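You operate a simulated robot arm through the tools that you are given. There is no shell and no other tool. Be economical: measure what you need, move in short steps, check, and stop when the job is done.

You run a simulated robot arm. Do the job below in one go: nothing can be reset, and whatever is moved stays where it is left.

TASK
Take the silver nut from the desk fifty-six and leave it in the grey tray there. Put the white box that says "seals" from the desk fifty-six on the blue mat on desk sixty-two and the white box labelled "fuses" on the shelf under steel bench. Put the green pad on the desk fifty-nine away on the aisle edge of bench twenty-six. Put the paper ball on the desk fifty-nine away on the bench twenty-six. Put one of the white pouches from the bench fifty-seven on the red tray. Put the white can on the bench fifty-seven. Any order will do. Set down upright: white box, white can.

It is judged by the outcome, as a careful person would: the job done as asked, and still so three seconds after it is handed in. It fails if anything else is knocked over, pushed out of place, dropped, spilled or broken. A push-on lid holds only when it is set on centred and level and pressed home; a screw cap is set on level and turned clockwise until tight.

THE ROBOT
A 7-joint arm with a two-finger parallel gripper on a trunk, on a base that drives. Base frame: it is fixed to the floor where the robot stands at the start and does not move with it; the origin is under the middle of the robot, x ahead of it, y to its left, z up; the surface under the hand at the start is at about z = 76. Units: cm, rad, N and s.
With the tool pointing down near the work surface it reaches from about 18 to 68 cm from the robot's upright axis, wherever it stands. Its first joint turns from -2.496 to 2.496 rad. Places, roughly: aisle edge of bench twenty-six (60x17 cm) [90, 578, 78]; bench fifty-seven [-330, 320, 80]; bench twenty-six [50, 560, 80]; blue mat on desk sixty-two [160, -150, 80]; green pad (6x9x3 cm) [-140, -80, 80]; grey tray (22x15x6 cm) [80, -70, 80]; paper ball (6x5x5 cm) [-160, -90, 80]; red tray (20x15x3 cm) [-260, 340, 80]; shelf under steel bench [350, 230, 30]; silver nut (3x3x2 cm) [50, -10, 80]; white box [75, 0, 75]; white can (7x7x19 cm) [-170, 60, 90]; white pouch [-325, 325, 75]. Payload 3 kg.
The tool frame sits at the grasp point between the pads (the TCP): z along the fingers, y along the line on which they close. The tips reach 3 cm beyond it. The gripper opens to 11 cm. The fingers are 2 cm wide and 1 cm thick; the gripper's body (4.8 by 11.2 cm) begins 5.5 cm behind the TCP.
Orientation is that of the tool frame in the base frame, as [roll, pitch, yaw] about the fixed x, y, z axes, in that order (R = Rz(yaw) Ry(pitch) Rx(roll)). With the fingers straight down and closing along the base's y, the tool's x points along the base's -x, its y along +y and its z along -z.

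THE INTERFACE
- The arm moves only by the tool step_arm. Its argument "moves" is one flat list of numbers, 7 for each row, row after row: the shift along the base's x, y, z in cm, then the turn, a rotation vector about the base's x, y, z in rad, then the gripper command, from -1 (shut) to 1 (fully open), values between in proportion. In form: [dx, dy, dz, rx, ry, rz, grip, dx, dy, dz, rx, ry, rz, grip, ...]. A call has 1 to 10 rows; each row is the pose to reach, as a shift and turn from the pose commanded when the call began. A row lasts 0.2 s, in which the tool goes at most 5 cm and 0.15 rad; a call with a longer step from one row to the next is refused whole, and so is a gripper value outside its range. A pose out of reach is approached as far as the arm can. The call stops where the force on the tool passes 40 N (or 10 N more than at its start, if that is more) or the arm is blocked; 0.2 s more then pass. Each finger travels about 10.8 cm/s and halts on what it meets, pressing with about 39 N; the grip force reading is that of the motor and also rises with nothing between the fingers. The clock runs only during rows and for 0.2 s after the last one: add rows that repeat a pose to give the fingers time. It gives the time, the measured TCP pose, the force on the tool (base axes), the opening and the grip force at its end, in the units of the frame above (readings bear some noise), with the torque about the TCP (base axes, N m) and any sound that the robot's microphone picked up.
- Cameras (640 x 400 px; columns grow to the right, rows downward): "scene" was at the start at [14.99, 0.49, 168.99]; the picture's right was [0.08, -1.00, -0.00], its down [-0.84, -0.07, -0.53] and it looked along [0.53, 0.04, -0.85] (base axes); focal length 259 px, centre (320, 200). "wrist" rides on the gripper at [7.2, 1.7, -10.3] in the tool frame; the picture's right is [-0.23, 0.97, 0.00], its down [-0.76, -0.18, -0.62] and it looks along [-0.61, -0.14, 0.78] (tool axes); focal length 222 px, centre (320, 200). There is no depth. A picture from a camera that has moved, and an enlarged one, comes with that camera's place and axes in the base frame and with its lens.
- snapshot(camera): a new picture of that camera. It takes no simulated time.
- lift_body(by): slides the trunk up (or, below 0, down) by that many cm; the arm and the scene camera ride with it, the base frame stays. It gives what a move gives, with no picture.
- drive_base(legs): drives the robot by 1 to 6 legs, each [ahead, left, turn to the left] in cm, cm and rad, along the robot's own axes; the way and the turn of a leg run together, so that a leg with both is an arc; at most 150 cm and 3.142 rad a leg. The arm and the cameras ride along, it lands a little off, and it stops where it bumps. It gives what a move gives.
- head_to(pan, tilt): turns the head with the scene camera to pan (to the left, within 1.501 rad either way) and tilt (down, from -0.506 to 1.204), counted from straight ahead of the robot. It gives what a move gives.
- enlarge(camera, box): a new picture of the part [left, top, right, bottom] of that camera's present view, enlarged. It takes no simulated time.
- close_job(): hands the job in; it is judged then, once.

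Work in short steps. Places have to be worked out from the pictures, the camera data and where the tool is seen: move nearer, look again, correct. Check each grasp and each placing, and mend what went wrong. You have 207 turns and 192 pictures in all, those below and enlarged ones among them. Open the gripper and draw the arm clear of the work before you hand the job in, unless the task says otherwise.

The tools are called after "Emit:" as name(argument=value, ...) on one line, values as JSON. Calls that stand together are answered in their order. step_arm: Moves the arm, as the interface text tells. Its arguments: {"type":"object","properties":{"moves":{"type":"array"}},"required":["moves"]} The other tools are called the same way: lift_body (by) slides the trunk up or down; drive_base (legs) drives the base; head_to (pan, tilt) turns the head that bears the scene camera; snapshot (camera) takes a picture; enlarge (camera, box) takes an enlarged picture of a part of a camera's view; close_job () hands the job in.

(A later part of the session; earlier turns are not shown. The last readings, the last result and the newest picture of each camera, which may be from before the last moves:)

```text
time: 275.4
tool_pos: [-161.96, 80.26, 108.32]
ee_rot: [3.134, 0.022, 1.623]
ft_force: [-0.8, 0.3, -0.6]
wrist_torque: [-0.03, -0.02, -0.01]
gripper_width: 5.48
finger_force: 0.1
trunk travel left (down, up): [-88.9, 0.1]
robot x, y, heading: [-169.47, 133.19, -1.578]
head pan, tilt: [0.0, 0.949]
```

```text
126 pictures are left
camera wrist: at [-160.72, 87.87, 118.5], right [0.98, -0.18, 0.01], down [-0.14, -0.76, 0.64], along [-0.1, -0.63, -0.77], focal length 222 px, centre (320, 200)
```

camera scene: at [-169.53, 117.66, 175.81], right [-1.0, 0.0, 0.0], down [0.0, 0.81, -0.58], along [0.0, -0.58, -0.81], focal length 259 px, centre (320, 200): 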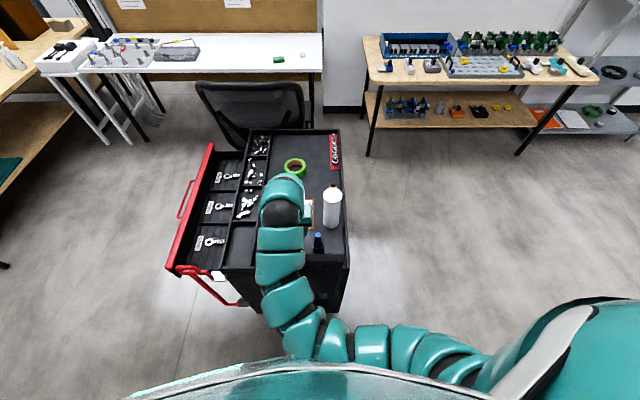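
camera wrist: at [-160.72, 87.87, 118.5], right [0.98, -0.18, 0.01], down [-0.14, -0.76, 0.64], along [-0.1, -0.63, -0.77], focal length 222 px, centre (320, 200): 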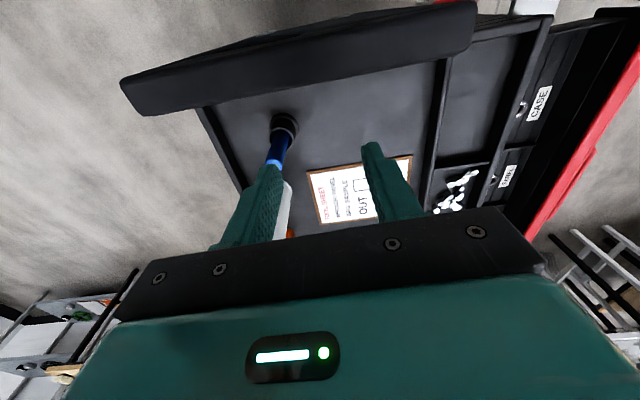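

Can ≈(−174, 59), standing; a marker stands in front of it. I drive 13 cm closer, open, and move over the can.

Emit:
drive_base(legs=[[13, 0, 0]])

Emit:
step_arm(moves=[-3, -1, 0, 0, 0, 0, 0.5, -6, -2.5, 0, 0, 0, 0, 1, -9, -4, 0, 0, 0, 0, 1, -12, -6, 0, 0, 0, 0, 1, -12.2, -7.5, 0, 0, 0, 0, 1])

Emit:
snapshot(camera="wrist")

Emit:
snapshot(camera="scene")

```text
time: 276.6
tool_pos: [-161.96, 67.11, 108.36]
ee_rot: [3.134, 0.022, 1.622]
ft_force: [0.8, -1.0, 0.1]
wrist_torque: [0.0, -0.01, 0.01]
gripper_width: 5.49
finger_force: 0.1
trunk travel left (down, up): [-88.9, 0.1]
robot x, y, heading: [-169.42, 119.76, -1.573]
head pan, tilt: [0.0, 0.949]
```

```text
time: 277.8
tool_pos: [-174.12, 59.74, 108.32]
ee_rot: [3.136, 0.023, 1.624]
ft_force: [0.3, -0.4, -1.3]
wrist_torque: [0.04, -0.03, -0.01]
gripper_width: 11.01
finger_force: 0.1
trunk travel left (down, up): [-88.9, 0.1]
robot x, y, heading: [-169.6, 120.13, -1.568]
head pan, tilt: [0.0, 0.949]
```

```text
125 pictures are left
camera wrist: at [-172.87, 67.32, 118.43], right [0.98, -0.17, 0.01], down [-0.14, -0.76, 0.64], along [-0.1, -0.63, -0.77], focal length 222 px, centre (320, 200)
```

wrist: 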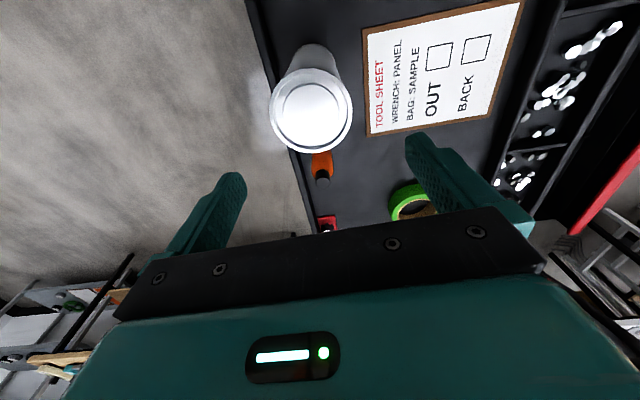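

```text
124 pictures are left
camera scene: at [-169.51, 104.57, 175.8], right [-1.0, 0.0, 0.0], down [0.0, 0.81, -0.58], along [0.0, -0.58, -0.81], focal length 259 px, centre (320, 200)
```

scene: 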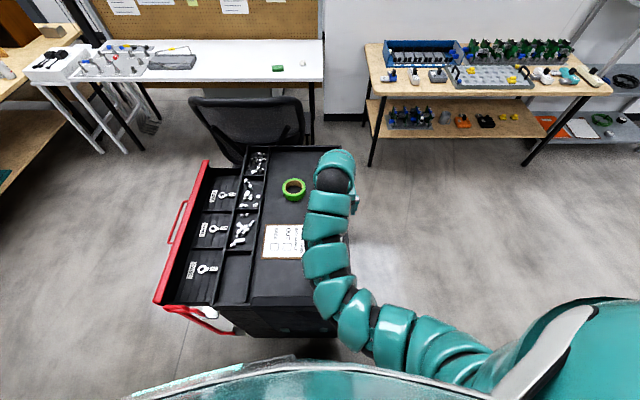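

Can top centre at ≈(−174.4, 61.3), z≈98.3. I correct, level, descend to z≈94 and grip.

Emit:
step_arm(moves=[-0.3, 1.6, 0, 0.022, 0, 0, 1, -0.3, 1.6, -4, 0.022, 0, 0, 1, -0.3, 1.6, -8, 0.022, 0, 0, 1, -0.3, 1.6, -12, 0.022, 0, 0, 1, -0.3, 1.6, -14.4, 0.022, 0, 0, 1, -0.3, 1.6, -14.4, 0.022, 0, 0, -1, -0.3, 1.6, -14.4, 0.022, 0, 0, -1, -0.3, 1.6, -14.4, 0.022, 0, 0, -1])

Emit:
snapshot(camera="wrist")

```text
time: 279.3
tool_pos: [-174.58, 61.24, 94.48]
ee_rot: [3.135, 0.012, 1.62]
ft_force: [-1.3, 2.3, 25.6]
wrist_torque: [0.43, 1.11, -0.15]
gripper_width: 6.7
finger_force: 39.0
out of reach, approached as far as the arm can: row 1
trunk travel left (down, up): [-88.9, 0.1]
robot x, y, heading: [-169.93, 120.06, -1.576]
head pan, tilt: [0.0, 0.949]
stopped in row 7: the force on the tool passed its limit at 47 N (the readings are from after the stop); the commanded pose is now the measured one
```

```text
123 pictures are left
camera wrist: at [-173.29, 68.69, 104.7], right [0.98, -0.18, 0.01], down [-0.14, -0.76, 0.63], along [-0.1, -0.62, -0.78], focal length 222 px, centre (320, 200)
```

wrist: 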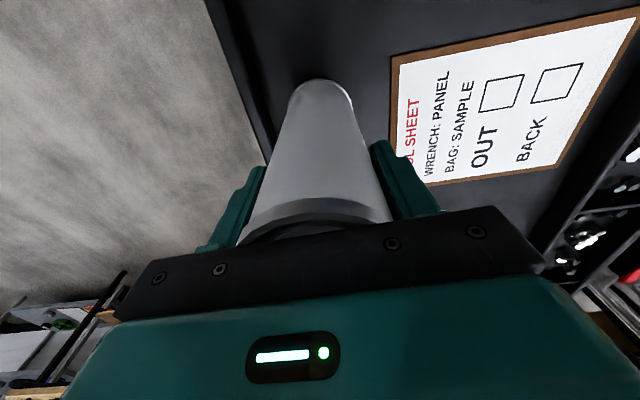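

Gripped (6.7 cm) with palm just touching its top. I lift straight up and check.

Emit:
step_arm(moves=[0, 0, 2, 0, 0, 0, -1, 0, 0, 5, 0, 0, 0, -1, 0, 0, 9, 0, 0, 0, -1, 0, 0, 13, 0, 0, 0, -1])

Emit:
snapshot(camera="wrist")

Emit:
head_to(pan=-1.0, tilt=0.7)

Emit:
snapshot(camera="scene")

```text
time: 280.3
tool_pos: [-174.35, 61.23, 107.19]
ee_rot: [3.135, 0.008, 1.621]
ft_force: [-0.2, 0.6, -3.1]
wrist_torque: [-0.01, -0.01, -0.04]
gripper_width: 6.7
finger_force: 39.2
trunk travel left (down, up): [-88.9, 0.1]
robot x, y, heading: [-169.79, 119.92, -1.568]
head pan, tilt: [0.0, 0.949]
```

```text
122 pictures are left
camera wrist: at [-173.16, 68.64, 117.54], right [0.98, -0.18, 0.01], down [-0.14, -0.77, 0.63], along [-0.1, -0.62, -0.78], focal length 222 px, centre (320, 200)
```

wrist: 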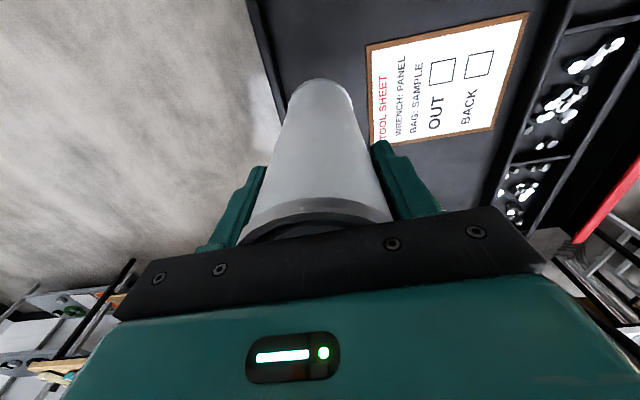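

```text
time: 281.6
tool_pos: [-174.44, 61.18, 107.13]
ee_rot: [3.132, 0.009, 1.624]
ft_force: [0.0, 0.4, -3.7]
wrist_torque: [-0.02, -0.01, -0.03]
gripper_width: 6.69
finger_force: 39.1
trunk travel left (down, up): [-88.9, 0.1]
robot x, y, heading: [-169.77, 120.03, -1.578]
head pan, tilt: [-1.0, 0.7]
```

```text
121 pictures are left
camera scene: at [-176.69, 107.23, 177.78], right [-0.54, 0.84, 0.0], down [0.54, 0.35, -0.76], along [-0.64, -0.41, -0.64], focal length 259 px, centre (320, 200)
```

scene: 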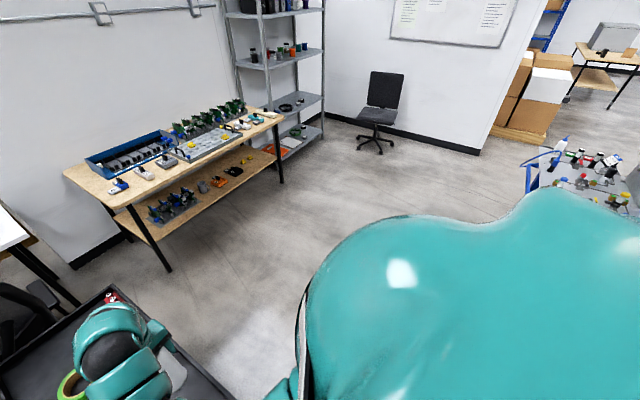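

Floor to the right is free. I strafe off the cart, then turn around to face bench 57.

Emit:
drive_base(legs=[[0, -58, 0], [0, 0, -1.57], [0, 0, -1.57]])

Emit:
head_to(pan=0.2, tilt=0.5)

Emit:
snapshot(camera="scene")

```text
time: 292.5
tool_pos: [-221.89, 178.89, 107.16]
ee_rot: [3.134, 0.006, -1.525]
ft_force: [-0.3, -0.6, -4.8]
wrist_torque: [-0.02, -0.01, -0.01]
gripper_width: 6.7
finger_force: 39.4
trunk travel left (down, up): [-88.9, 0.1]
robot x, y, heading: [-226.66, 120.09, 1.563]
head pan, tilt: [-1.0, 0.7]
```

```text
time: 293.9
tool_pos: [-221.89, 178.91, 107.16]
ee_rot: [3.133, 0.007, -1.524]
ft_force: [0.0, -0.2, -3.8]
wrist_torque: [0.0, -0.01, 0.01]
gripper_width: 6.7
finger_force: 38.9
trunk travel left (down, up): [-88.9, 0.1]
robot x, y, heading: [-227.07, 120.0, 1.562]
head pan, tilt: [0.201, 0.499]
```

```text
120 pictures are left
camera scene: at [-228.59, 137.05, 179.55], right [0.98, 0.19, 0.0], down [0.09, -0.47, -0.88], along [-0.17, 0.86, -0.48], focal length 259 px, centre (320, 200)
```

scene: 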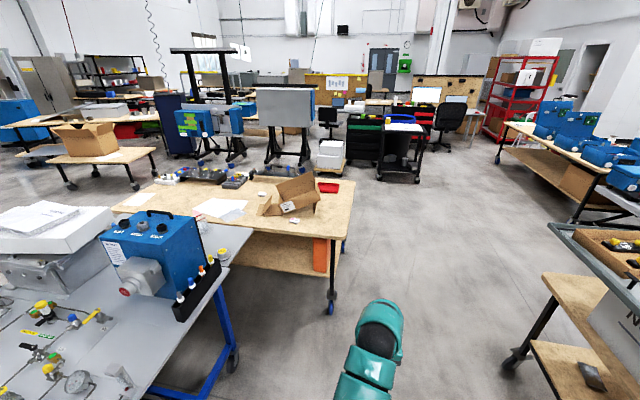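

Bench 57 lies ahead-left. I zoom in to identify pouches and free space.

Emit:
enlarge(camera="scene", box=[110, 150, 370, 310])

```text
2.46 times, centred on (240, 230) of scene
camera zoom: at [-228.59, 137.05, 179.55], right [0.98, 0.19, 0.0], down [0.09, -0.47, -0.88], along [-0.17, 0.86, -0.48], focal length 639 px, centre (517, 126)
```

zoom: 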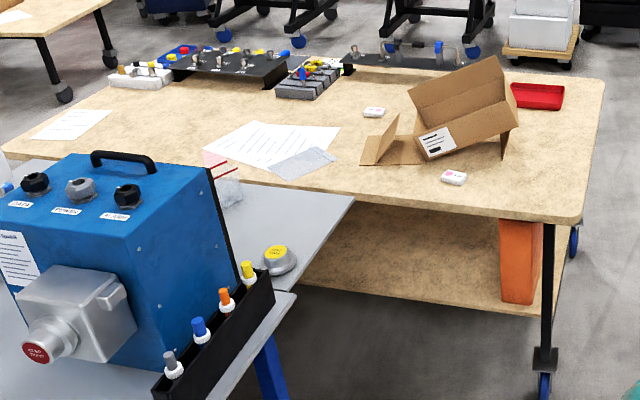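

Two small white pouches: ≈(−277, 286) and ≈(−316, 321); red tray ≈(−262, 345). I'll set the can near the bench's front right corner, clear of them; driving up.

Emit:
drive_base(legs=[[60, 22, 0], [36, 0, 0]])

Emit:
head_to(pan=0.0, tilt=0.85)

Emit:
snapshot(camera="scene")

```text
time: 299.4
tool_pos: [-243.35, 274.95, 107.24]
ee_rot: [3.13, 0.007, -1.525]
ft_force: [0.3, 0.8, -3.8]
wrist_torque: [-0.03, 0.01, -0.02]
gripper_width: 6.7
finger_force: 39.3
trunk travel left (down, up): [-88.9, 0.1]
robot x, y, heading: [-248.54, 215.98, 1.567]
head pan, tilt: [0.201, 0.499]
```

```text
time: 300.2
tool_pos: [-243.37, 274.8, 107.35]
ee_rot: [3.136, 0.007, -1.523]
ft_force: [0.4, 1.4, -3.2]
wrist_torque: [0.01, -0.01, 0.02]
gripper_width: 6.69
finger_force: 38.6
trunk travel left (down, up): [-88.9, 0.1]
robot x, y, heading: [-248.25, 215.98, 1.568]
head pan, tilt: [0.0, 0.85]
```

```text
118 pictures are left
camera scene: at [-248.28, 231.92, 176.56], right [1.0, -0.01, 0.0], down [-0.01, -0.75, -0.66], along [0.0, 0.66, -0.75], focal length 259 px, centre (320, 200)
```

scene: 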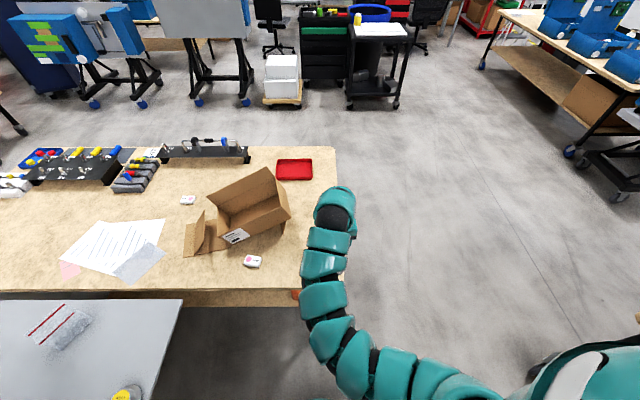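

Bench edges x≈−240, y≈273. I drive 8 more and move the can over (−254, 285).

Emit:
drive_base(legs=[[10, 0, 0]])

Emit:
step_arm(moves=[-3.5, 0, 0, 0, 0, 0, -1, -7, 0, -1, 0, 0, 0, -1, -10.5, 0, -2, 0, 0, 0, -1, -11, 0, -6, 0, 0, 0, -1, -11, 0, -10, 0, 0, 0, -1])

Emit:
snapshot(camera="scene")

Emit:
snapshot(camera="wrist")

```text
time: 301.3
tool_pos: [-243.1, 284.85, 107.19]
ee_rot: [3.131, 0.008, -1.526]
ft_force: [-0.5, -0.1, -3.8]
wrist_torque: [-0.04, 0.01, -0.03]
gripper_width: 6.7
finger_force: 39.0
trunk travel left (down, up): [-88.9, 0.1]
robot x, y, heading: [-248.17, 226.35, 1.563]
head pan, tilt: [0.0, 0.85]
```

```text
time: 302.5
tool_pos: [-254.25, 284.69, 97.33]
ee_rot: [3.133, 0.005, -1.529]
ft_force: [-0.4, -0.3, -3.7]
wrist_torque: [0.01, -0.02, 0.0]
gripper_width: 6.69
finger_force: 39.2
trunk travel left (down, up): [-88.9, 0.1]
robot x, y, heading: [-248.53, 226.17, 1.565]
head pan, tilt: [0.0, 0.85]
```

```text
117 pictures are left
camera scene: at [-248.2, 241.96, 176.55], right [1.0, -0.01, 0.0], down [-0.01, -0.75, -0.66], along [0.01, 0.66, -0.75], focal length 259 px, centre (320, 200)
```

scene: 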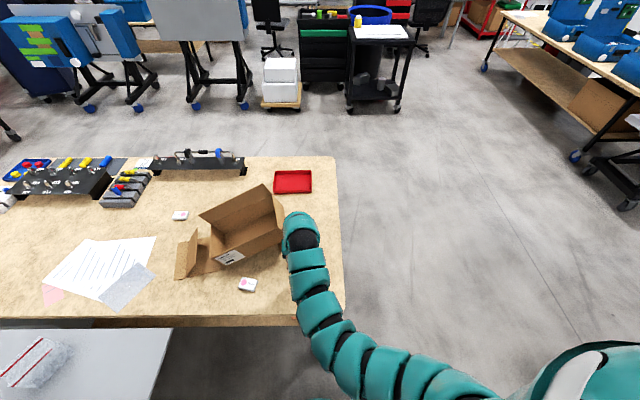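

```text
116 pictures are left
camera wrist: at [-255.54, 277.37, 107.52], right [-0.98, 0.18, 0.01], down [0.15, 0.77, 0.63], along [0.11, 0.62, -0.78], focal length 222 px, centre (320, 200)
```

wrist: 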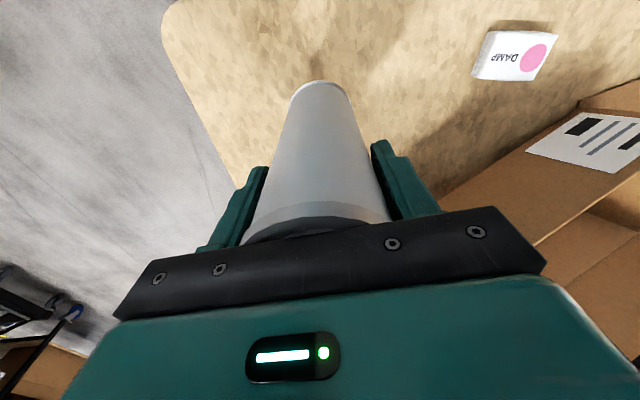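

Can over free corner. I lower until contact.

Emit:
step_arm(moves=[0, 0, -3, 0, 0, 0, -1, 0, 0, -5, 0, 0, 0, -1, 0, 0, -5.8, 0, 0, 0, -1, 0, 0, -6.4, 0, 0, 0, -1, 0, 0, -7, 0, 0, 0, -1])

```text
time: 303.6
tool_pos: [-254.3, 284.78, 91.47]
ee_rot: [3.134, 0.018, -1.527]
ft_force: [2.9, -13.8, 38.3]
wrist_torque: [-1.67, -1.75, -0.41]
gripper_width: 6.71
finger_force: 38.9
trunk travel left (down, up): [-88.9, 0.1]
robot x, y, heading: [-247.87, 226.08, 1.559]
head pan, tilt: [0.0, 0.85]
stopped in row 5: the force on the tool passed its limit at 50 N (the readings are from after the stop); the commanded pose is now the measured one
```

Firm contact at z≈91.5. I relieve 0.4 cm, release, and rise straight up.

Emit:
step_arm(moves=[0, 0, 0.4, 0, 0, 0, -1, 0, 0, 0.4, 0, 0, 0, -0.2, 0, 0, 0.4, 0, 0, 0, 0.5, 0, 0, 0.4, 0, 0, 0, 1, 0, 0, 4, 0, 0, 0, 1, 0, 0, 8, 0, 0, 0, 1, 0, 0, 12, 0, 0, 0, 1, 0, 0, 16, 0, 0, 0, 1])

Emit:
snapshot(camera="wrist")

Emit:
enlarge(camera="scene", box=[140, 160, 350, 330])

```text
time: 305.4
tool_pos: [-254.25, 285.05, 107.15]
ee_rot: [3.132, 0.013, -1.527]
ft_force: [0.3, 0.1, -0.6]
wrist_torque: [0.0, 0.03, 0.03]
gripper_width: 11.02
finger_force: 0.1
trunk travel left (down, up): [-88.9, 0.1]
robot x, y, heading: [-248.49, 226.07, 1.56]
head pan, tilt: [0.0, 0.85]
```

```text
115 pictures are left
camera wrist: at [-255.55, 277.54, 117.3], right [-0.98, 0.18, 0.01], down [0.15, 0.76, 0.63], along [0.11, 0.62, -0.78], focal length 222 px, centre (320, 200)
```

wrist: 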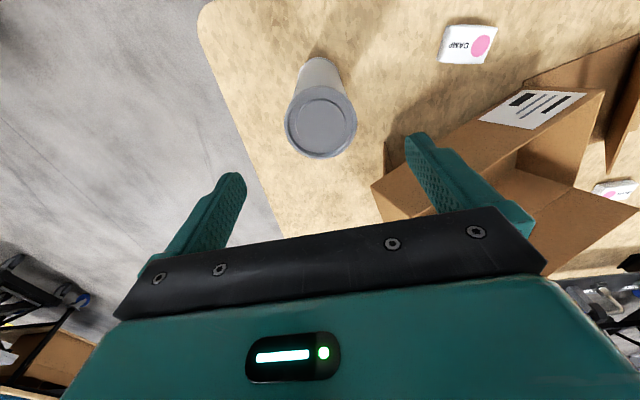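

```text
2.35 times, centred on (245, 245) of scene
camera zoom: at [-248.19, 241.85, 176.56], right [1.0, -0.01, 0.0], down [-0.01, -0.75, -0.66], along [0.01, 0.66, -0.75], focal length 610 px, centre (496, 94)
```

zoom: 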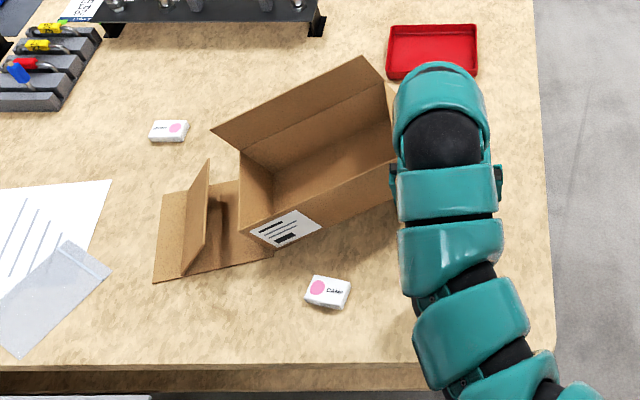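

Can stands upright. I move over the near pouch (≈(−277, 284.5)), aligning the fingers with its long side, away from the carton.

Emit:
step_arm(moves=[-4, 0, 0, 0, 0, -0.05, 1, -8, 0, 0, 0, 0, -0.1, 1, -12, 0, -1, 0, 0, -0.15, 1, -16, -0.3, -2, 0, 0, -0.2, 1, -20, -0.5, -4, 0, 0, -0.22, 1, -22.7, -0.6, -7, 0, 0, -0.22, 1, -22.7, -0.6, -11, 0, 0, -0.22, 1])

Emit:
snapshot(camera="wrist")

```text
time: 307.0
tool_pos: [-276.17, 283.86, 97.27]
ee_rot: [3.129, 0.014, -1.749]
ft_force: [0.4, 0.4, 0.1]
wrist_torque: [0.01, 0.0, 0.02]
gripper_width: 11.02
finger_force: 0.2
out of reach, approached as far as the arm can: row 7
trunk travel left (down, up): [-88.9, 0.1]
robot x, y, heading: [-248.35, 225.96, 1.561]
head pan, tilt: [0.0, 0.85]
```

```text
113 pictures are left
camera wrist: at [-279.13, 276.84, 107.57], right [-0.92, 0.4, 0.01], down [0.32, 0.71, 0.63], along [0.24, 0.58, -0.78], focal length 222 px, centre (320, 200)
```

wrist: 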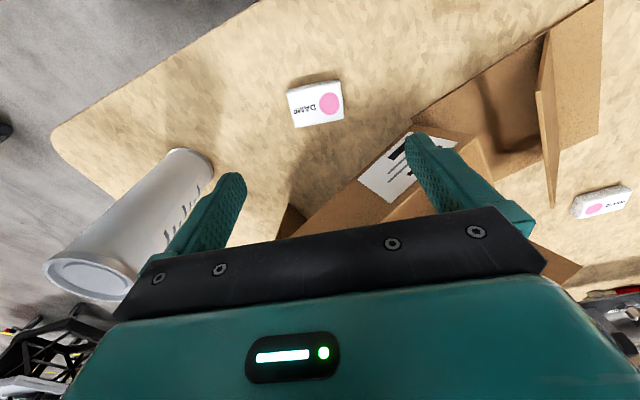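

Aligned over the pouch. I descend, probing gently for the table.

Emit:
step_arm(moves=[0.2, 0.2, -4, 0, 0, 0, 1, 0.2, 0.2, -8, 0, 0, 0, 1, 0.2, 0.2, -12, 0, 0, 0, 1, 0.2, 0.2, -14.5, 0, 0, 0, 0.8, 0.2, 0.2, -15.5, 0, 0, 0, 0.8, 0.2, 0.2, -16, 0, 0, 0, 0.8])

Emit:
snapshot(camera="wrist")

```text
time: 308.4
tool_pos: [-271.83, 280.75, 85.94]
ee_rot: [3.132, 0.013, -1.745]
ft_force: [0.1, -0.3, 0.1]
wrist_torque: [-0.02, 0.02, -0.01]
gripper_width: 9.87
finger_force: 0.1
out of reach, approached as far as the arm can: row 1, 2, 3, 4, 5, 6
trunk travel left (down, up): [-88.9, 0.1]
robot x, y, heading: [-248.17, 226.04, 1.564]
head pan, tilt: [0.0, 0.85]
```

```text
112 pictures are left
camera wrist: at [-274.71, 273.71, 96.2], right [-0.92, 0.39, 0.01], down [0.31, 0.71, 0.63], along [0.24, 0.59, -0.77], focal length 222 px, centre (320, 200)
```

wrist: 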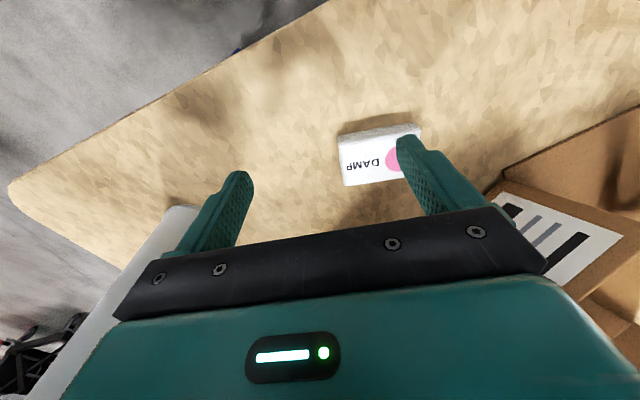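

Out of reach. I raise the hand, drive 13 cm closer and retry.

Emit:
step_arm(moves=[0, 0, 4, 0, 0, 0, 1, 0, 0, 8, 0, 0, 0, 1, 0, 0, 12, 0, 0, 0, 1, 0, -3, 16, 0, 0, 0, 1, 0, -7, 18, 0, 0, 0, 1])

Emit:
drive_base(legs=[[13, 0, 0]])

Emit:
lift_body(by=-6.4)

Emit:
snapshot(camera="wrist")

```text
time: 309.6
tool_pos: [-271.82, 273.31, 104.23]
ee_rot: [3.132, 0.013, -1.747]
ft_force: [-0.7, -0.2, 0.7]
wrist_torque: [0.0, -0.03, -0.02]
gripper_width: 11.0
finger_force: 0.1
trunk travel left (down, up): [-88.9, 0.1]
robot x, y, heading: [-248.55, 226.0, 1.564]
head pan, tilt: [0.0, 0.85]
```

```text
time: 310.9
tool_pos: [-271.62, 286.64, 103.99]
ee_rot: [3.131, 0.012, -1.746]
ft_force: [-0.8, -0.5, -0.7]
wrist_torque: [0.0, -0.02, -0.01]
gripper_width: 10.98
finger_force: 0.0
trunk travel left (down, up): [-88.9, 0.1]
robot x, y, heading: [-248.18, 238.96, 1.558]
head pan, tilt: [0.0, 0.85]
```

```text
time: 311.9
tool_pos: [-271.59, 286.63, 97.69]
ee_rot: [3.133, 0.015, -1.748]
ft_force: [-0.5, 0.4, -0.5]
wrist_torque: [0.01, -0.02, -0.01]
gripper_width: 11.0
finger_force: 0.2
trunk travel left (down, up): [-82.5, 6.5]
robot x, y, heading: [-248.36, 238.85, 1.561]
head pan, tilt: [0.0, 0.85]
```

```text
111 pictures are left
camera wrist: at [-274.44, 279.62, 107.82], right [-0.92, 0.39, 0.01], down [0.31, 0.71, 0.63], along [0.24, 0.58, -0.77], focal length 222 px, centre (320, 200)
```

wrist: 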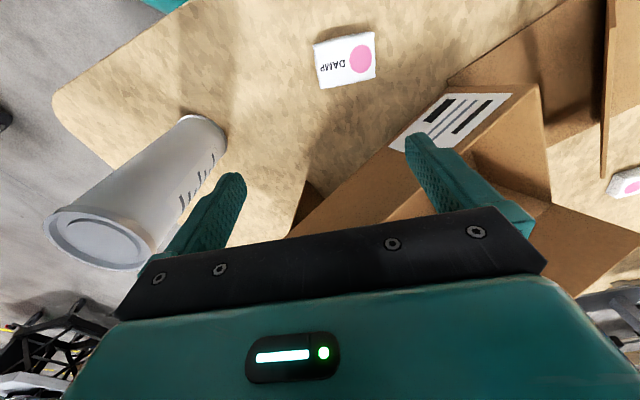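

Pouch at (−275.9, 284.1). I shift and descend toward it.

Emit:
step_arm(moves=[-4.3, -2.5, 0, 0, 0, 0, 1, -4.3, -2.5, -4, 0, 0, 0, 1, -4.3, -2.5, -8, 0, 0, 0, 1, -4.3, -2.5, -12, 0, 0, 0, 1, -4.3, -2.5, -15, 0, 0, 0, 1, -4.3, -2.5, -16, 0, 0, 0, 1])

Emit:
snapshot(camera="wrist")

```text
time: 313.3
tool_pos: [-275.83, 284.15, 81.65]
ee_rot: [3.13, 0.013, -1.747]
ft_force: [-0.5, 0.6, 0.3]
wrist_torque: [-0.02, -0.01, -0.02]
gripper_width: 10.97
finger_force: 0.1
trunk travel left (down, up): [-82.5, 6.5]
robot x, y, heading: [-248.32, 238.93, 1.559]
head pan, tilt: [0.0, 0.85]
```

```text
110 pictures are left
camera wrist: at [-278.73, 277.09, 91.78], right [-0.92, 0.39, 0.01], down [0.31, 0.71, 0.63], along [0.24, 0.58, -0.78], focal length 222 px, centre (320, 200)
```

wrist: 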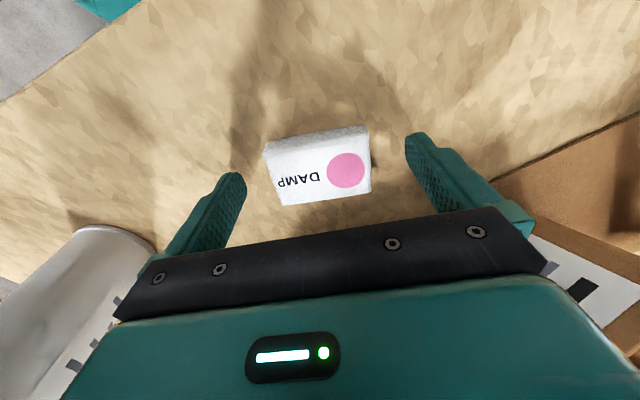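

Centred between the fingers. I lower ~1.7 cm and close.

Emit:
step_arm(moves=[0, 0, -1, 0, 0, 0, 1, 0, 0, -1.7, 0, 0, 0, 1, 0, 0, -1.7, 0, 0, 0, -1, 0, 0, -1.7, 0, 0, 0, -1, 0, 0, -1.7, 0, 0, 0, -1, 0, 0, 2, 0, 0, 0, -1, 0, 0, 6, 0, 0, 0, -1, 0, 0, 10, 0, 0, 0, -1])

Emit:
snapshot(camera="wrist")

```text
time: 313.8
tool_pos: [-275.85, 283.99, 81.11]
ee_rot: [3.129, 0.017, -1.75]
ft_force: [15.7, -14.6, 35.6]
wrist_torque: [-1.15, -2.51, -0.48]
gripper_width: 10.99
finger_force: 0.7
trunk travel left (down, up): [-82.5, 6.5]
robot x, y, heading: [-248.02, 239.03, 1.564]
head pan, tilt: [0.0, 0.85]
stopped in row 2: the force on the tool passed its limit at 47 N (the readings are from after the stop); the commanded pose is now the measured one
```

```text
109 pictures are left
camera wrist: at [-278.76, 277.07, 91.25], right [-0.92, 0.39, 0.02], down [0.31, 0.71, 0.63], along [0.24, 0.59, -0.77], focal length 222 px, centre (320, 200)
```

wrist: 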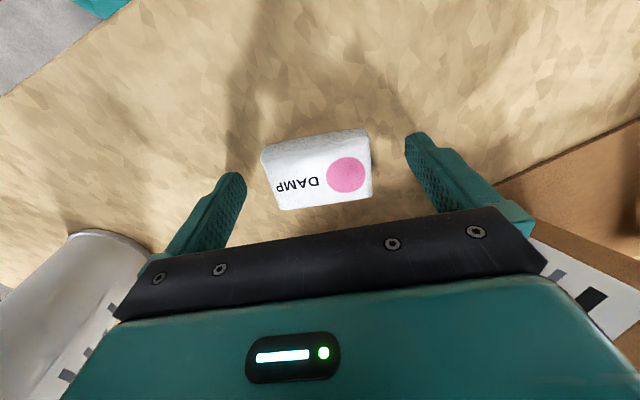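

Table touched (bench z≈78). I ease up 0.3 and close, then lift.

Emit:
step_arm(moves=[0, 0, 0.2, 0, 0, 0, 0.5, 0, 0, 0.2, 0, 0, 0, -1, 0, 0, 0.2, 0, 0, 0, -1, 0, 0, 0.2, 0, 0, 0, -1, 0, 0, 3, 0, 0, 0, -1, 0, 0, 7, 0, 0, 0, -1, 0, 0, 11, 0, 0, 0, -1])

Emit:
snapshot(camera="wrist")

```text
time: 314.1
tool_pos: [-275.74, 284.21, 81.05]
ee_rot: [3.138, 0.016, -1.749]
ft_force: [9.5, -10.0, 32.2]
wrist_torque: [-0.88, -1.83, -0.56]
gripper_width: 8.88
finger_force: 5.5
trunk travel left (down, up): [-82.5, 6.5]
robot x, y, heading: [-248.57, 238.87, 1.56]
head pan, tilt: [0.0, 0.85]
stopped in row 1: the force on the tool passed its limit at 57 N (the readings are from after the stop); the commanded pose is now the measured one
```

```text
108 pictures are left
camera wrist: at [-278.69, 277.19, 91.2], right [-0.92, 0.4, 0.01], down [0.31, 0.71, 0.63], along [0.24, 0.58, -0.77], focal length 222 px, centre (320, 200)
```

wrist: 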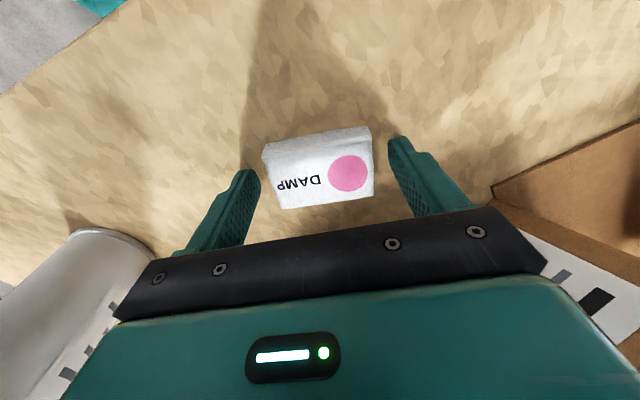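

Still pressing the table; I rise 0.8 cm first.

Emit:
step_arm(moves=[0, 0, 0.8, 0, 0, 0, 0.6, 0, 0, 0.8, 0, 0, 0, 0.6])

Emit:
step_arm(moves=[0, 0, -0.2, 0, 0, 0, -1, 0, 0, -0.2, 0, 0, 0, -1, 0, 0, -0.2, 0, 0, 0, -1, 0, 0, -0.2, 0, 0, 0, -1, 0, 0, 3, 0, 0, 0, -1, 0, 0, 7, 0, 0, 0, -1, 0, 0, 11, 0, 0, 0, -1])

Emit:
snapshot(camera="wrist")

```text
time: 314.7
tool_pos: [-275.79, 284.26, 81.45]
ee_rot: [3.137, 0.016, -1.747]
ft_force: [0.3, 0.2, 1.4]
wrist_torque: [0.01, 0.01, 0.01]
gripper_width: 8.82
finger_force: 0.0
trunk travel left (down, up): [-82.5, 6.5]
robot x, y, heading: [-248.33, 239.15, 1.564]
head pan, tilt: [0.0, 0.85]
```

```text
time: 316.3
tool_pos: [-275.77, 284.17, 92.66]
ee_rot: [3.136, 0.015, -1.748]
ft_force: [0.1, 1.1, -0.4]
wrist_torque: [0.05, -0.02, 0.03]
gripper_width: 6.51
finger_force: 39.3
trunk travel left (down, up): [-82.5, 6.5]
robot x, y, heading: [-248.09, 239.02, 1.554]
head pan, tilt: [0.0, 0.85]
```

```text
107 pictures are left
camera wrist: at [-278.7, 277.16, 102.86], right [-0.92, 0.4, 0.01], down [0.31, 0.71, 0.63], along [0.24, 0.58, -0.77], focal length 222 px, centre (320, 200)
```

wrist: 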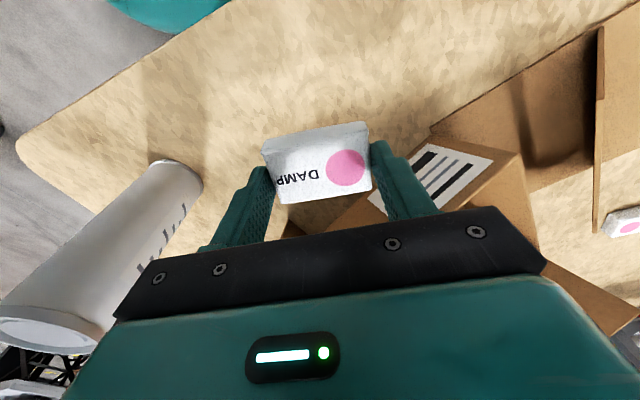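

Pouch held (6.5 cm). I lift higher, and drive around to the bench's right side facing −x, near the red tray.

Emit:
step_arm(moves=[0, 0, 4, 0, 0, 0, -1, 0, 0, 8, 0, 0, 0, -1, 0, 0, 11, 0, 0, 0, -1])

Emit:
drive_base(legs=[[-35, 0, 0], [0, -53, 0], [126, 0, 0]])

Emit:
head_to(pan=0.9, tilt=0.8)

Emit:
snapshot(camera="scene")

```text
time: 317.1
tool_pos: [-275.87, 284.15, 103.71]
ee_rot: [3.137, 0.016, -1.746]
ft_force: [-0.3, 0.1, -0.1]
wrist_torque: [-0.01, 0.0, -0.01]
gripper_width: 6.52
finger_force: 38.7
trunk travel left (down, up): [-82.5, 6.5]
robot x, y, heading: [-248.48, 239.2, 1.558]
head pan, tilt: [0.0, 0.85]
```

```text
time: 328.1
tool_pos: [-221.55, 375.93, 103.47]
ee_rot: [3.137, 0.016, -1.754]
ft_force: [0.0, 0.1, 0.1]
wrist_torque: [0.0, 0.01, 0.0]
gripper_width: 6.46
finger_force: 39.0
trunk travel left (down, up): [-82.5, 6.5]
robot x, y, heading: [-193.96, 331.1, 1.557]
head pan, tilt: [0.0, 0.85]
```

```text
time: 329.3
tool_pos: [-221.45, 375.97, 103.58]
ee_rot: [3.139, 0.016, -1.75]
ft_force: [-0.6, -1.0, -1.0]
wrist_torque: [0.0, -0.02, -0.01]
gripper_width: 6.46
finger_force: 39.2
trunk travel left (down, up): [-82.5, 6.5]
robot x, y, heading: [-194.16, 330.74, 1.554]
head pan, tilt: [0.901, 0.799]
```

```text
106 pictures are left
camera scene: at [-200.15, 343.81, 170.56], right [0.63, 0.77, 0.0], down [0.56, -0.45, -0.7], along [-0.54, 0.44, -0.72], focal length 259 px, centre (320, 200)
```

scene: 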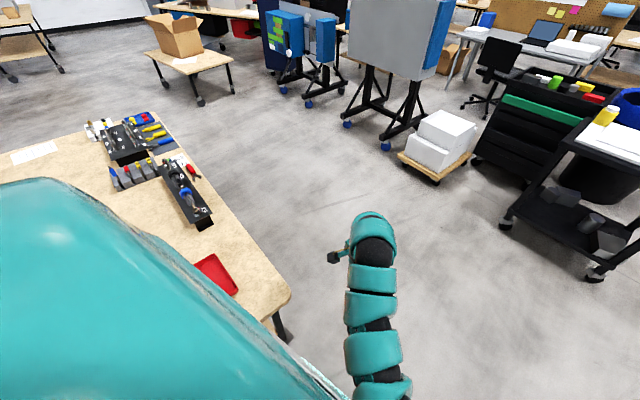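

Space is free. I turn left to face the bench.

Emit:
drive_base(legs=[[0, 0, 1.57]])

Emit:
head_to(pan=0.0, tilt=0.9)

Emit:
snapshot(camera="scene")

```text
time: 333.5
tool_pos: [-239.45, 303.42, 103.59]
ee_rot: [3.138, 0.014, -0.187]
ft_force: [0.7, -0.2, -0.1]
wrist_torque: [-0.05, -0.01, 0.01]
gripper_width: 6.44
finger_force: 38.9
trunk travel left (down, up): [-82.5, 6.5]
robot x, y, heading: [-194.01, 330.9, 3.125]
head pan, tilt: [0.901, 0.799]
```

```text
time: 334.7
tool_pos: [-239.44, 303.63, 103.57]
ee_rot: [3.138, 0.015, -0.187]
ft_force: [-0.4, 0.4, -0.8]
wrist_torque: [-0.02, 0.0, 0.02]
gripper_width: 6.44
finger_force: 38.8
trunk travel left (down, up): [-82.5, 6.5]
robot x, y, heading: [-194.14, 330.82, 3.12]
head pan, tilt: [0.0, 0.901]
```

```text
105 pictures are left
camera scene: at [-209.57, 331.0, 169.77], right [0.02, 1.0, 0.0], down [0.78, -0.01, -0.62], along [-0.62, 0.01, -0.78], focal length 259 px, centre (320, 200)
```

scene: 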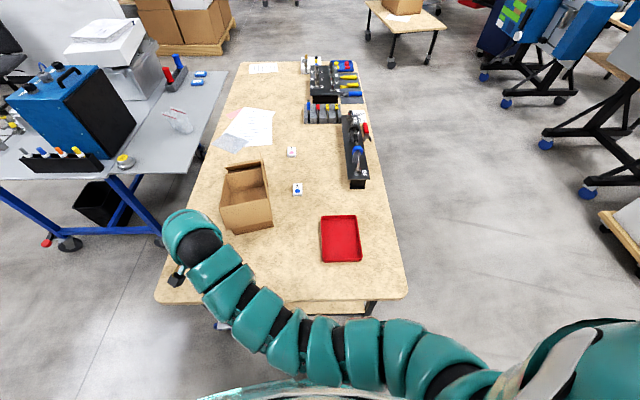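

Tray centre ≈(−261.5, 340.4). I drive 8 closer and carry the pouch over the tray.

Emit:
drive_base(legs=[[8, 0, 0]])

Emit:
step_arm(moves=[0, 4.6, 0, 0, 0, 0, -1, -1, 9.2, 0, 0, 0, 0, -1, -2, 13.8, 0, 0, 0, 0, -1, -4, 18.2, 0, 0, 0, 0, -1, -6, 22.6, 0, 0, 0, 0, -1, -8, 27, 0, 0, 0, 0, -1, -10, 31.4, 0, 0, 0, 0, -1, -12.5, 35.5, 0, 0, 0, 0, -1, -14.3, 36.7, -3, 0, 0, 0, -1, -14.3, 36.7, -7, 0, 0, 0, -1])

Emit:
snapshot(camera="wrist")

Emit:
snapshot(camera="scene")

```text
time: 335.8
tool_pos: [-247.69, 303.76, 103.6]
ee_rot: [3.138, 0.013, -0.186]
ft_force: [0.6, 0.0, -1.6]
wrist_torque: [-0.03, -0.04, 0.02]
gripper_width: 6.49
finger_force: 39.0
trunk travel left (down, up): [-82.5, 6.5]
robot x, y, heading: [-202.23, 331.12, 3.124]
head pan, tilt: [0.0, 0.901]
```

```text
time: 338.0
tool_pos: [-261.84, 340.71, 96.36]
ee_rot: [3.137, 0.013, -0.186]
ft_force: [0.0, 0.0, 1.1]
wrist_torque: [0.02, 0.0, -0.04]
gripper_width: 6.46
finger_force: 39.2
out of reach, approached as far as the arm can: row 1, 2, 3, 4, 5, 6, 7, 8
trunk travel left (down, up): [-82.5, 6.5]
robot x, y, heading: [-202.11, 331.08, 3.123]
head pan, tilt: [0.0, 0.901]
```

```text
104 pictures are left
camera wrist: at [-254.82, 337.68, 106.62], right [-0.4, -0.91, 0.01], down [-0.71, 0.32, 0.63], along [-0.58, 0.25, -0.77], focal length 222 px, centre (320, 200)
```

wrist: 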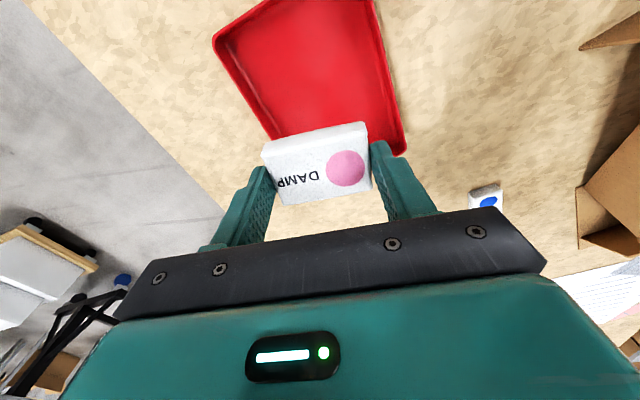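

```text
103 pictures are left
camera scene: at [-217.6, 331.2, 169.76], right [0.02, 1.0, 0.0], down [0.78, -0.02, -0.62], along [-0.62, 0.01, -0.78], focal length 259 px, centre (320, 200)
```

scene: 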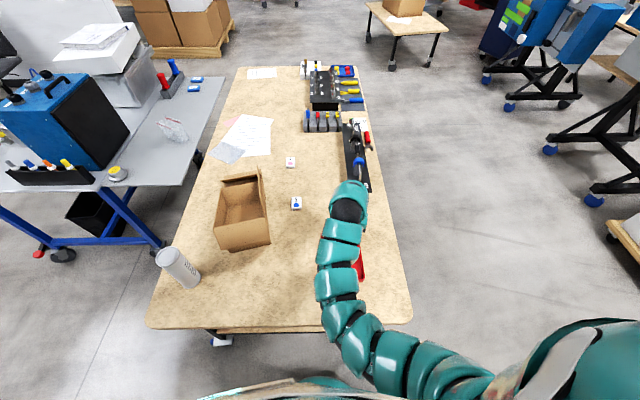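

The hand is over the tray's centre. I quickly check the other pouches' markings and papers before releasing.

Emit:
enlarge(camera="scene", box=[205, 100, 325, 220])

Emit:
step_arm(moves=[0, 0, -4, 0, 0, 0, -1, 0, 0, -8, 0, 0, 0, -1, 0, 0, -12, 0, 0, 0, -1, 0, 0, -13, 0, 0, 0, -1])

Emit:
snapshot(camera="wrist")

```text
3.33 times, centred on (265, 160) of scene
camera zoom: at [-217.6, 331.2, 169.76], right [0.02, 1.0, 0.0], down [0.78, -0.02, -0.62], along [-0.62, 0.01, -0.78], focal length 865 px, centre (503, 333)
```

zoom: 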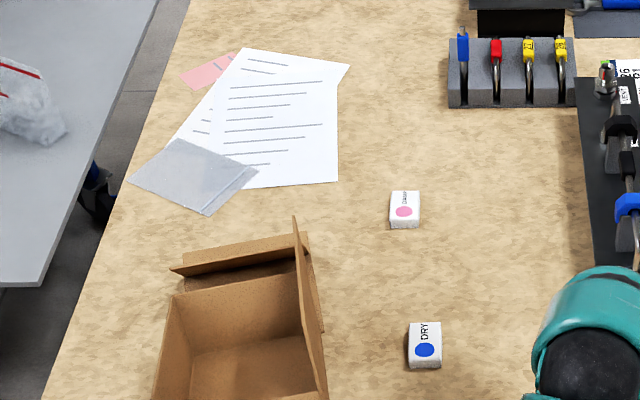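

```text
time: 339.0
tool_pos: [-261.63, 340.4, 83.62]
ee_rot: [3.139, 0.016, -0.188]
ft_force: [0.5, -0.3, 0.7]
wrist_torque: [-0.02, 0.02, -0.02]
gripper_width: 6.46
finger_force: 38.6
trunk travel left (down, up): [-82.5, 6.5]
robot x, y, heading: [-202.07, 330.73, 3.125]
head pan, tilt: [0.0, 0.901]
```

```text
101 pictures are left
camera wrist: at [-254.68, 337.48, 93.76], right [-0.4, -0.91, 0.01], down [-0.71, 0.32, 0.63], along [-0.58, 0.25, -0.77], focal length 222 px, centre (320, 200)
```

wrist: 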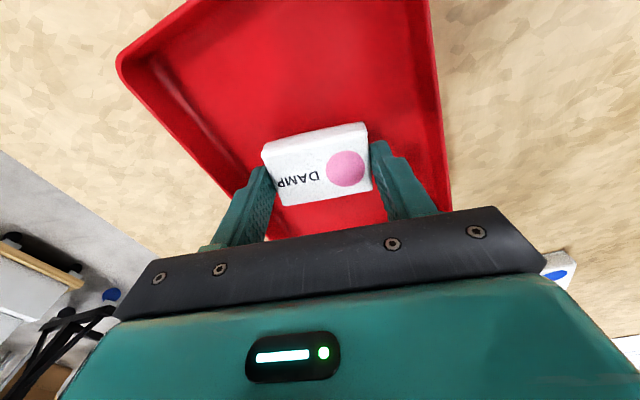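

Two "DAMP", one "DRY" – any pouch satisfies the request. I lower the last bit, open slightly, and rise.

Emit:
step_arm(moves=[0, 0, -0.8, 0, 0, 0, -1, 0, 0, -1.5, 0, 0, 0, -1, 0, 0, -1.5, 0, 0, 0, 0.4, 0, 0, -1.5, 0, 0, 0, 0.4, 0, 0, 2, 0, 0, 0, 0.4, 0, 0, 6, 0, 0, 0, 0.4, 0, 0, 10, 0, 0, 0, 0.4, 0, 0, 14, 0, 0, 0, 0.4, 0, 0, 18, 0, 0, 0, 0.4])

Emit:
snapshot(camera="wrist")

```text
time: 341.0
tool_pos: [-261.81, 340.61, 101.7]
ee_rot: [3.138, 0.017, -0.187]
ft_force: [-0.5, -0.4, 0.2]
wrist_torque: [-0.03, 0.0, 0.0]
gripper_width: 7.7
finger_force: 0.0
trunk travel left (down, up): [-82.5, 6.5]
robot x, y, heading: [-201.98, 331.05, 3.126]
head pan, tilt: [0.0, 0.901]
```

```text
100 pictures are left
camera wrist: at [-254.79, 337.57, 111.88], right [-0.4, -0.91, 0.01], down [-0.71, 0.32, 0.63], along [-0.58, 0.25, -0.77], focal length 222 px, centre (320, 200)
```

wrist: 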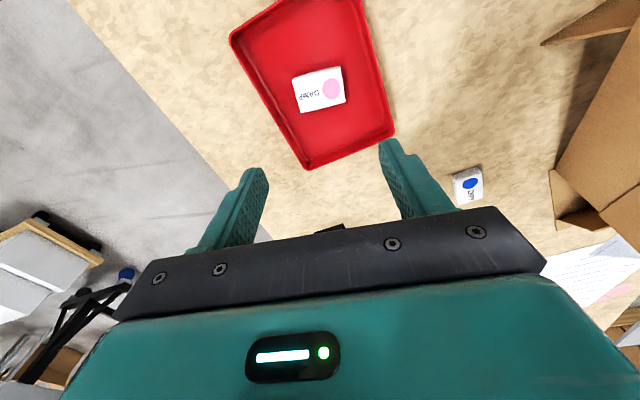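

The pouch lies in the red tray. Next: desk 59. I drive around, keeping clear of the can, trolley and cart, to the cart's west side.

Emit:
drive_base(legs=[[-35, 0, 0], [0, 75, 0], [20, 60, 0], [37, 80, 0], [0, 60, 0]])

Emit:
head_to(pan=1.2, tilt=0.7)

Emit:
snapshot(camera="scene")

```text
time: 357.3
tool_pos: [-290.09, 67.29, 101.62]
ee_rot: [3.138, 0.014, -0.198]
ft_force: [-0.2, -0.3, 0.5]
wrist_torque: [0.01, 0.03, 0.0]
gripper_width: 7.71
finger_force: 0.0
trunk travel left (down, up): [-82.5, 6.5]
robot x, y, heading: [-230.56, 57.31, 3.107]
head pan, tilt: [0.0, 0.901]
```

```text
time: 358.7
tool_pos: [-290.24, 67.26, 101.7]
ee_rot: [3.139, 0.016, -0.197]
ft_force: [0.3, -0.7, 0.4]
wrist_torque: [0.02, -0.04, 0.01]
gripper_width: 7.71
finger_force: 0.0
trunk travel left (down, up): [-82.5, 6.5]
robot x, y, heading: [-230.4, 57.1, 3.111]
head pan, tilt: [1.201, 0.7]
```

```text
99 pictures are left
camera scene: at [-241.85, 49.33, 171.38], right [-0.92, 0.39, 0.0], down [0.25, 0.59, -0.76], along [-0.3, -0.7, -0.64], focal length 259 px, centre (320, 200)
```

scene: 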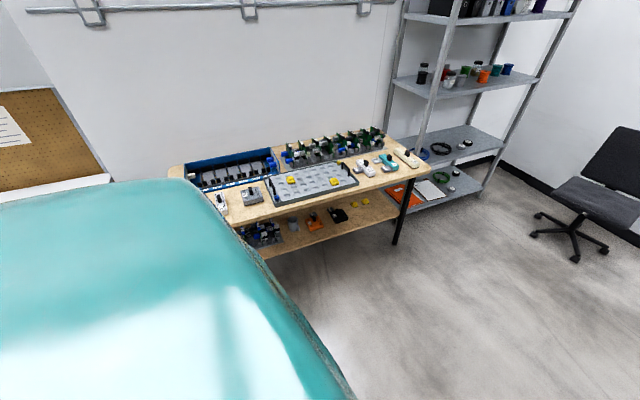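

I turn left to face −y, then look toward desk 59's end.

Emit:
drive_base(legs=[[0, 0, 1.6]])

Emit:
head_to(pan=0.45, tilt=0.75)

Emit:
snapshot(camera="scene")

```text
time: 363.0
tool_pos: [-238.68, -2.99, 101.62]
ee_rot: [3.139, 0.016, 1.411]
ft_force: [-0.2, -0.4, 0.6]
wrist_torque: [0.0, 0.0, -0.03]
gripper_width: 7.7
finger_force: 0.0
trunk travel left (down, up): [-82.5, 6.5]
robot x, y, heading: [-230.92, 57.12, -1.568]
head pan, tilt: [1.201, 0.7]
```

```text
time: 364.1
tool_pos: [-238.71, -2.88, 101.69]
ee_rot: [3.138, 0.016, 1.41]
ft_force: [0.5, 0.4, 0.0]
wrist_torque: [-0.01, 0.0, -0.01]
gripper_width: 7.72
finger_force: 0.1
trunk travel left (down, up): [-82.5, 6.5]
robot x, y, heading: [-230.7, 56.87, -1.565]
head pan, tilt: [0.45, 0.75]
```

```text
98 pictures are left
camera scene: at [-226.8, 41.45, 170.96], right [-0.9, -0.44, 0.0], down [-0.3, 0.61, -0.73], along [0.32, -0.66, -0.68], focal length 259 px, centre (320, 200)
```

scene: 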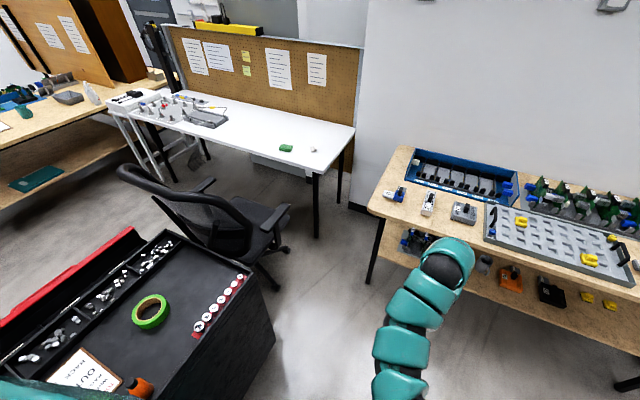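

Space here is tight (cart, chair, bench corner). I turn the wrist camera back toward my own base to learn its footprint.

Emit:
step_arm(moves=[0, 0, 0, 0, 0, -0.145, 0.4, 0, 0, 0, 0, 0, -0.29, 0.4, 0, 0, 0, 0, 0, -0.435, 0.4, 0, 0, 0, 0, 0, -0.58, 0.4, 0, 0, 0, 0, 0, -0.725, 0.4, 0, 0, 0, 0, 0, -0.87, 0.4, 0, 0, 0, 0, 0, -1.015, 0.4, 0, 0, 0, 0, 0, -1.16, 0.4, 0, 0, 0, 0, 0, -1.305, 0.4, 0, 0, 0, 0, 0, -1.45, 0.4])

Emit:
step_arm(moves=[0, 0, 0, 0, 0, -0.145, 0.4, 0, 0, 0, 0, 0, -0.29, 0.4, 0, 0, 0, 0, 0, -0.435, 0.4, 0, 0, 0, 0, 0, -0.58, 0.4, 0, 0, 0, 0, 0, -0.725, 0.4, 0, 0, 0, 0, 0, -0.87, 0.4, 0, 0, 0, 0, 0, -1.015, 0.4])

Emit:
snapshot(camera="wrist")

```text
time: 366.3
tool_pos: [-238.72, -3.03, 101.56]
ee_rot: [3.135, 0.016, -0.043]
ft_force: [0.0, 0.1, 0.3]
wrist_torque: [0.0, 0.0, -0.01]
gripper_width: 7.71
finger_force: 0.0
trunk travel left (down, up): [-82.5, 6.5]
robot x, y, heading: [-230.93, 57.15, -1.562]
head pan, tilt: [0.45, 0.75]
```

```text
time: 367.9
tool_pos: [-238.61, -2.94, 101.08]
ee_rot: [3.133, 0.012, -1.057]
ft_force: [-0.3, -0.2, -0.1]
wrist_torque: [0.01, 0.01, -0.01]
gripper_width: 7.72
finger_force: 0.0
out of reach, approached as far as the arm can: row 4, 5, 6, 7
trunk travel left (down, up): [-82.5, 6.5]
robot x, y, heading: [-230.41, 56.86, -1.568]
head pan, tilt: [0.45, 0.75]
```

```text
97 pictures are left
camera wrist: at [-236.42, -10.22, 111.25], right [-0.96, -0.28, 0.01], down [-0.21, 0.75, 0.63], along [-0.18, 0.6, -0.78], focal length 222 px, centre (320, 200)
```

wrist: 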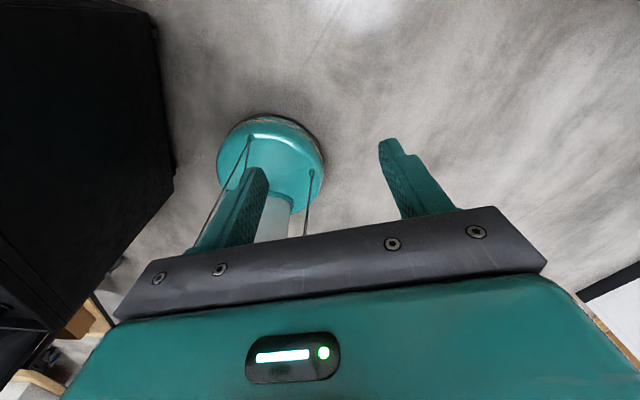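

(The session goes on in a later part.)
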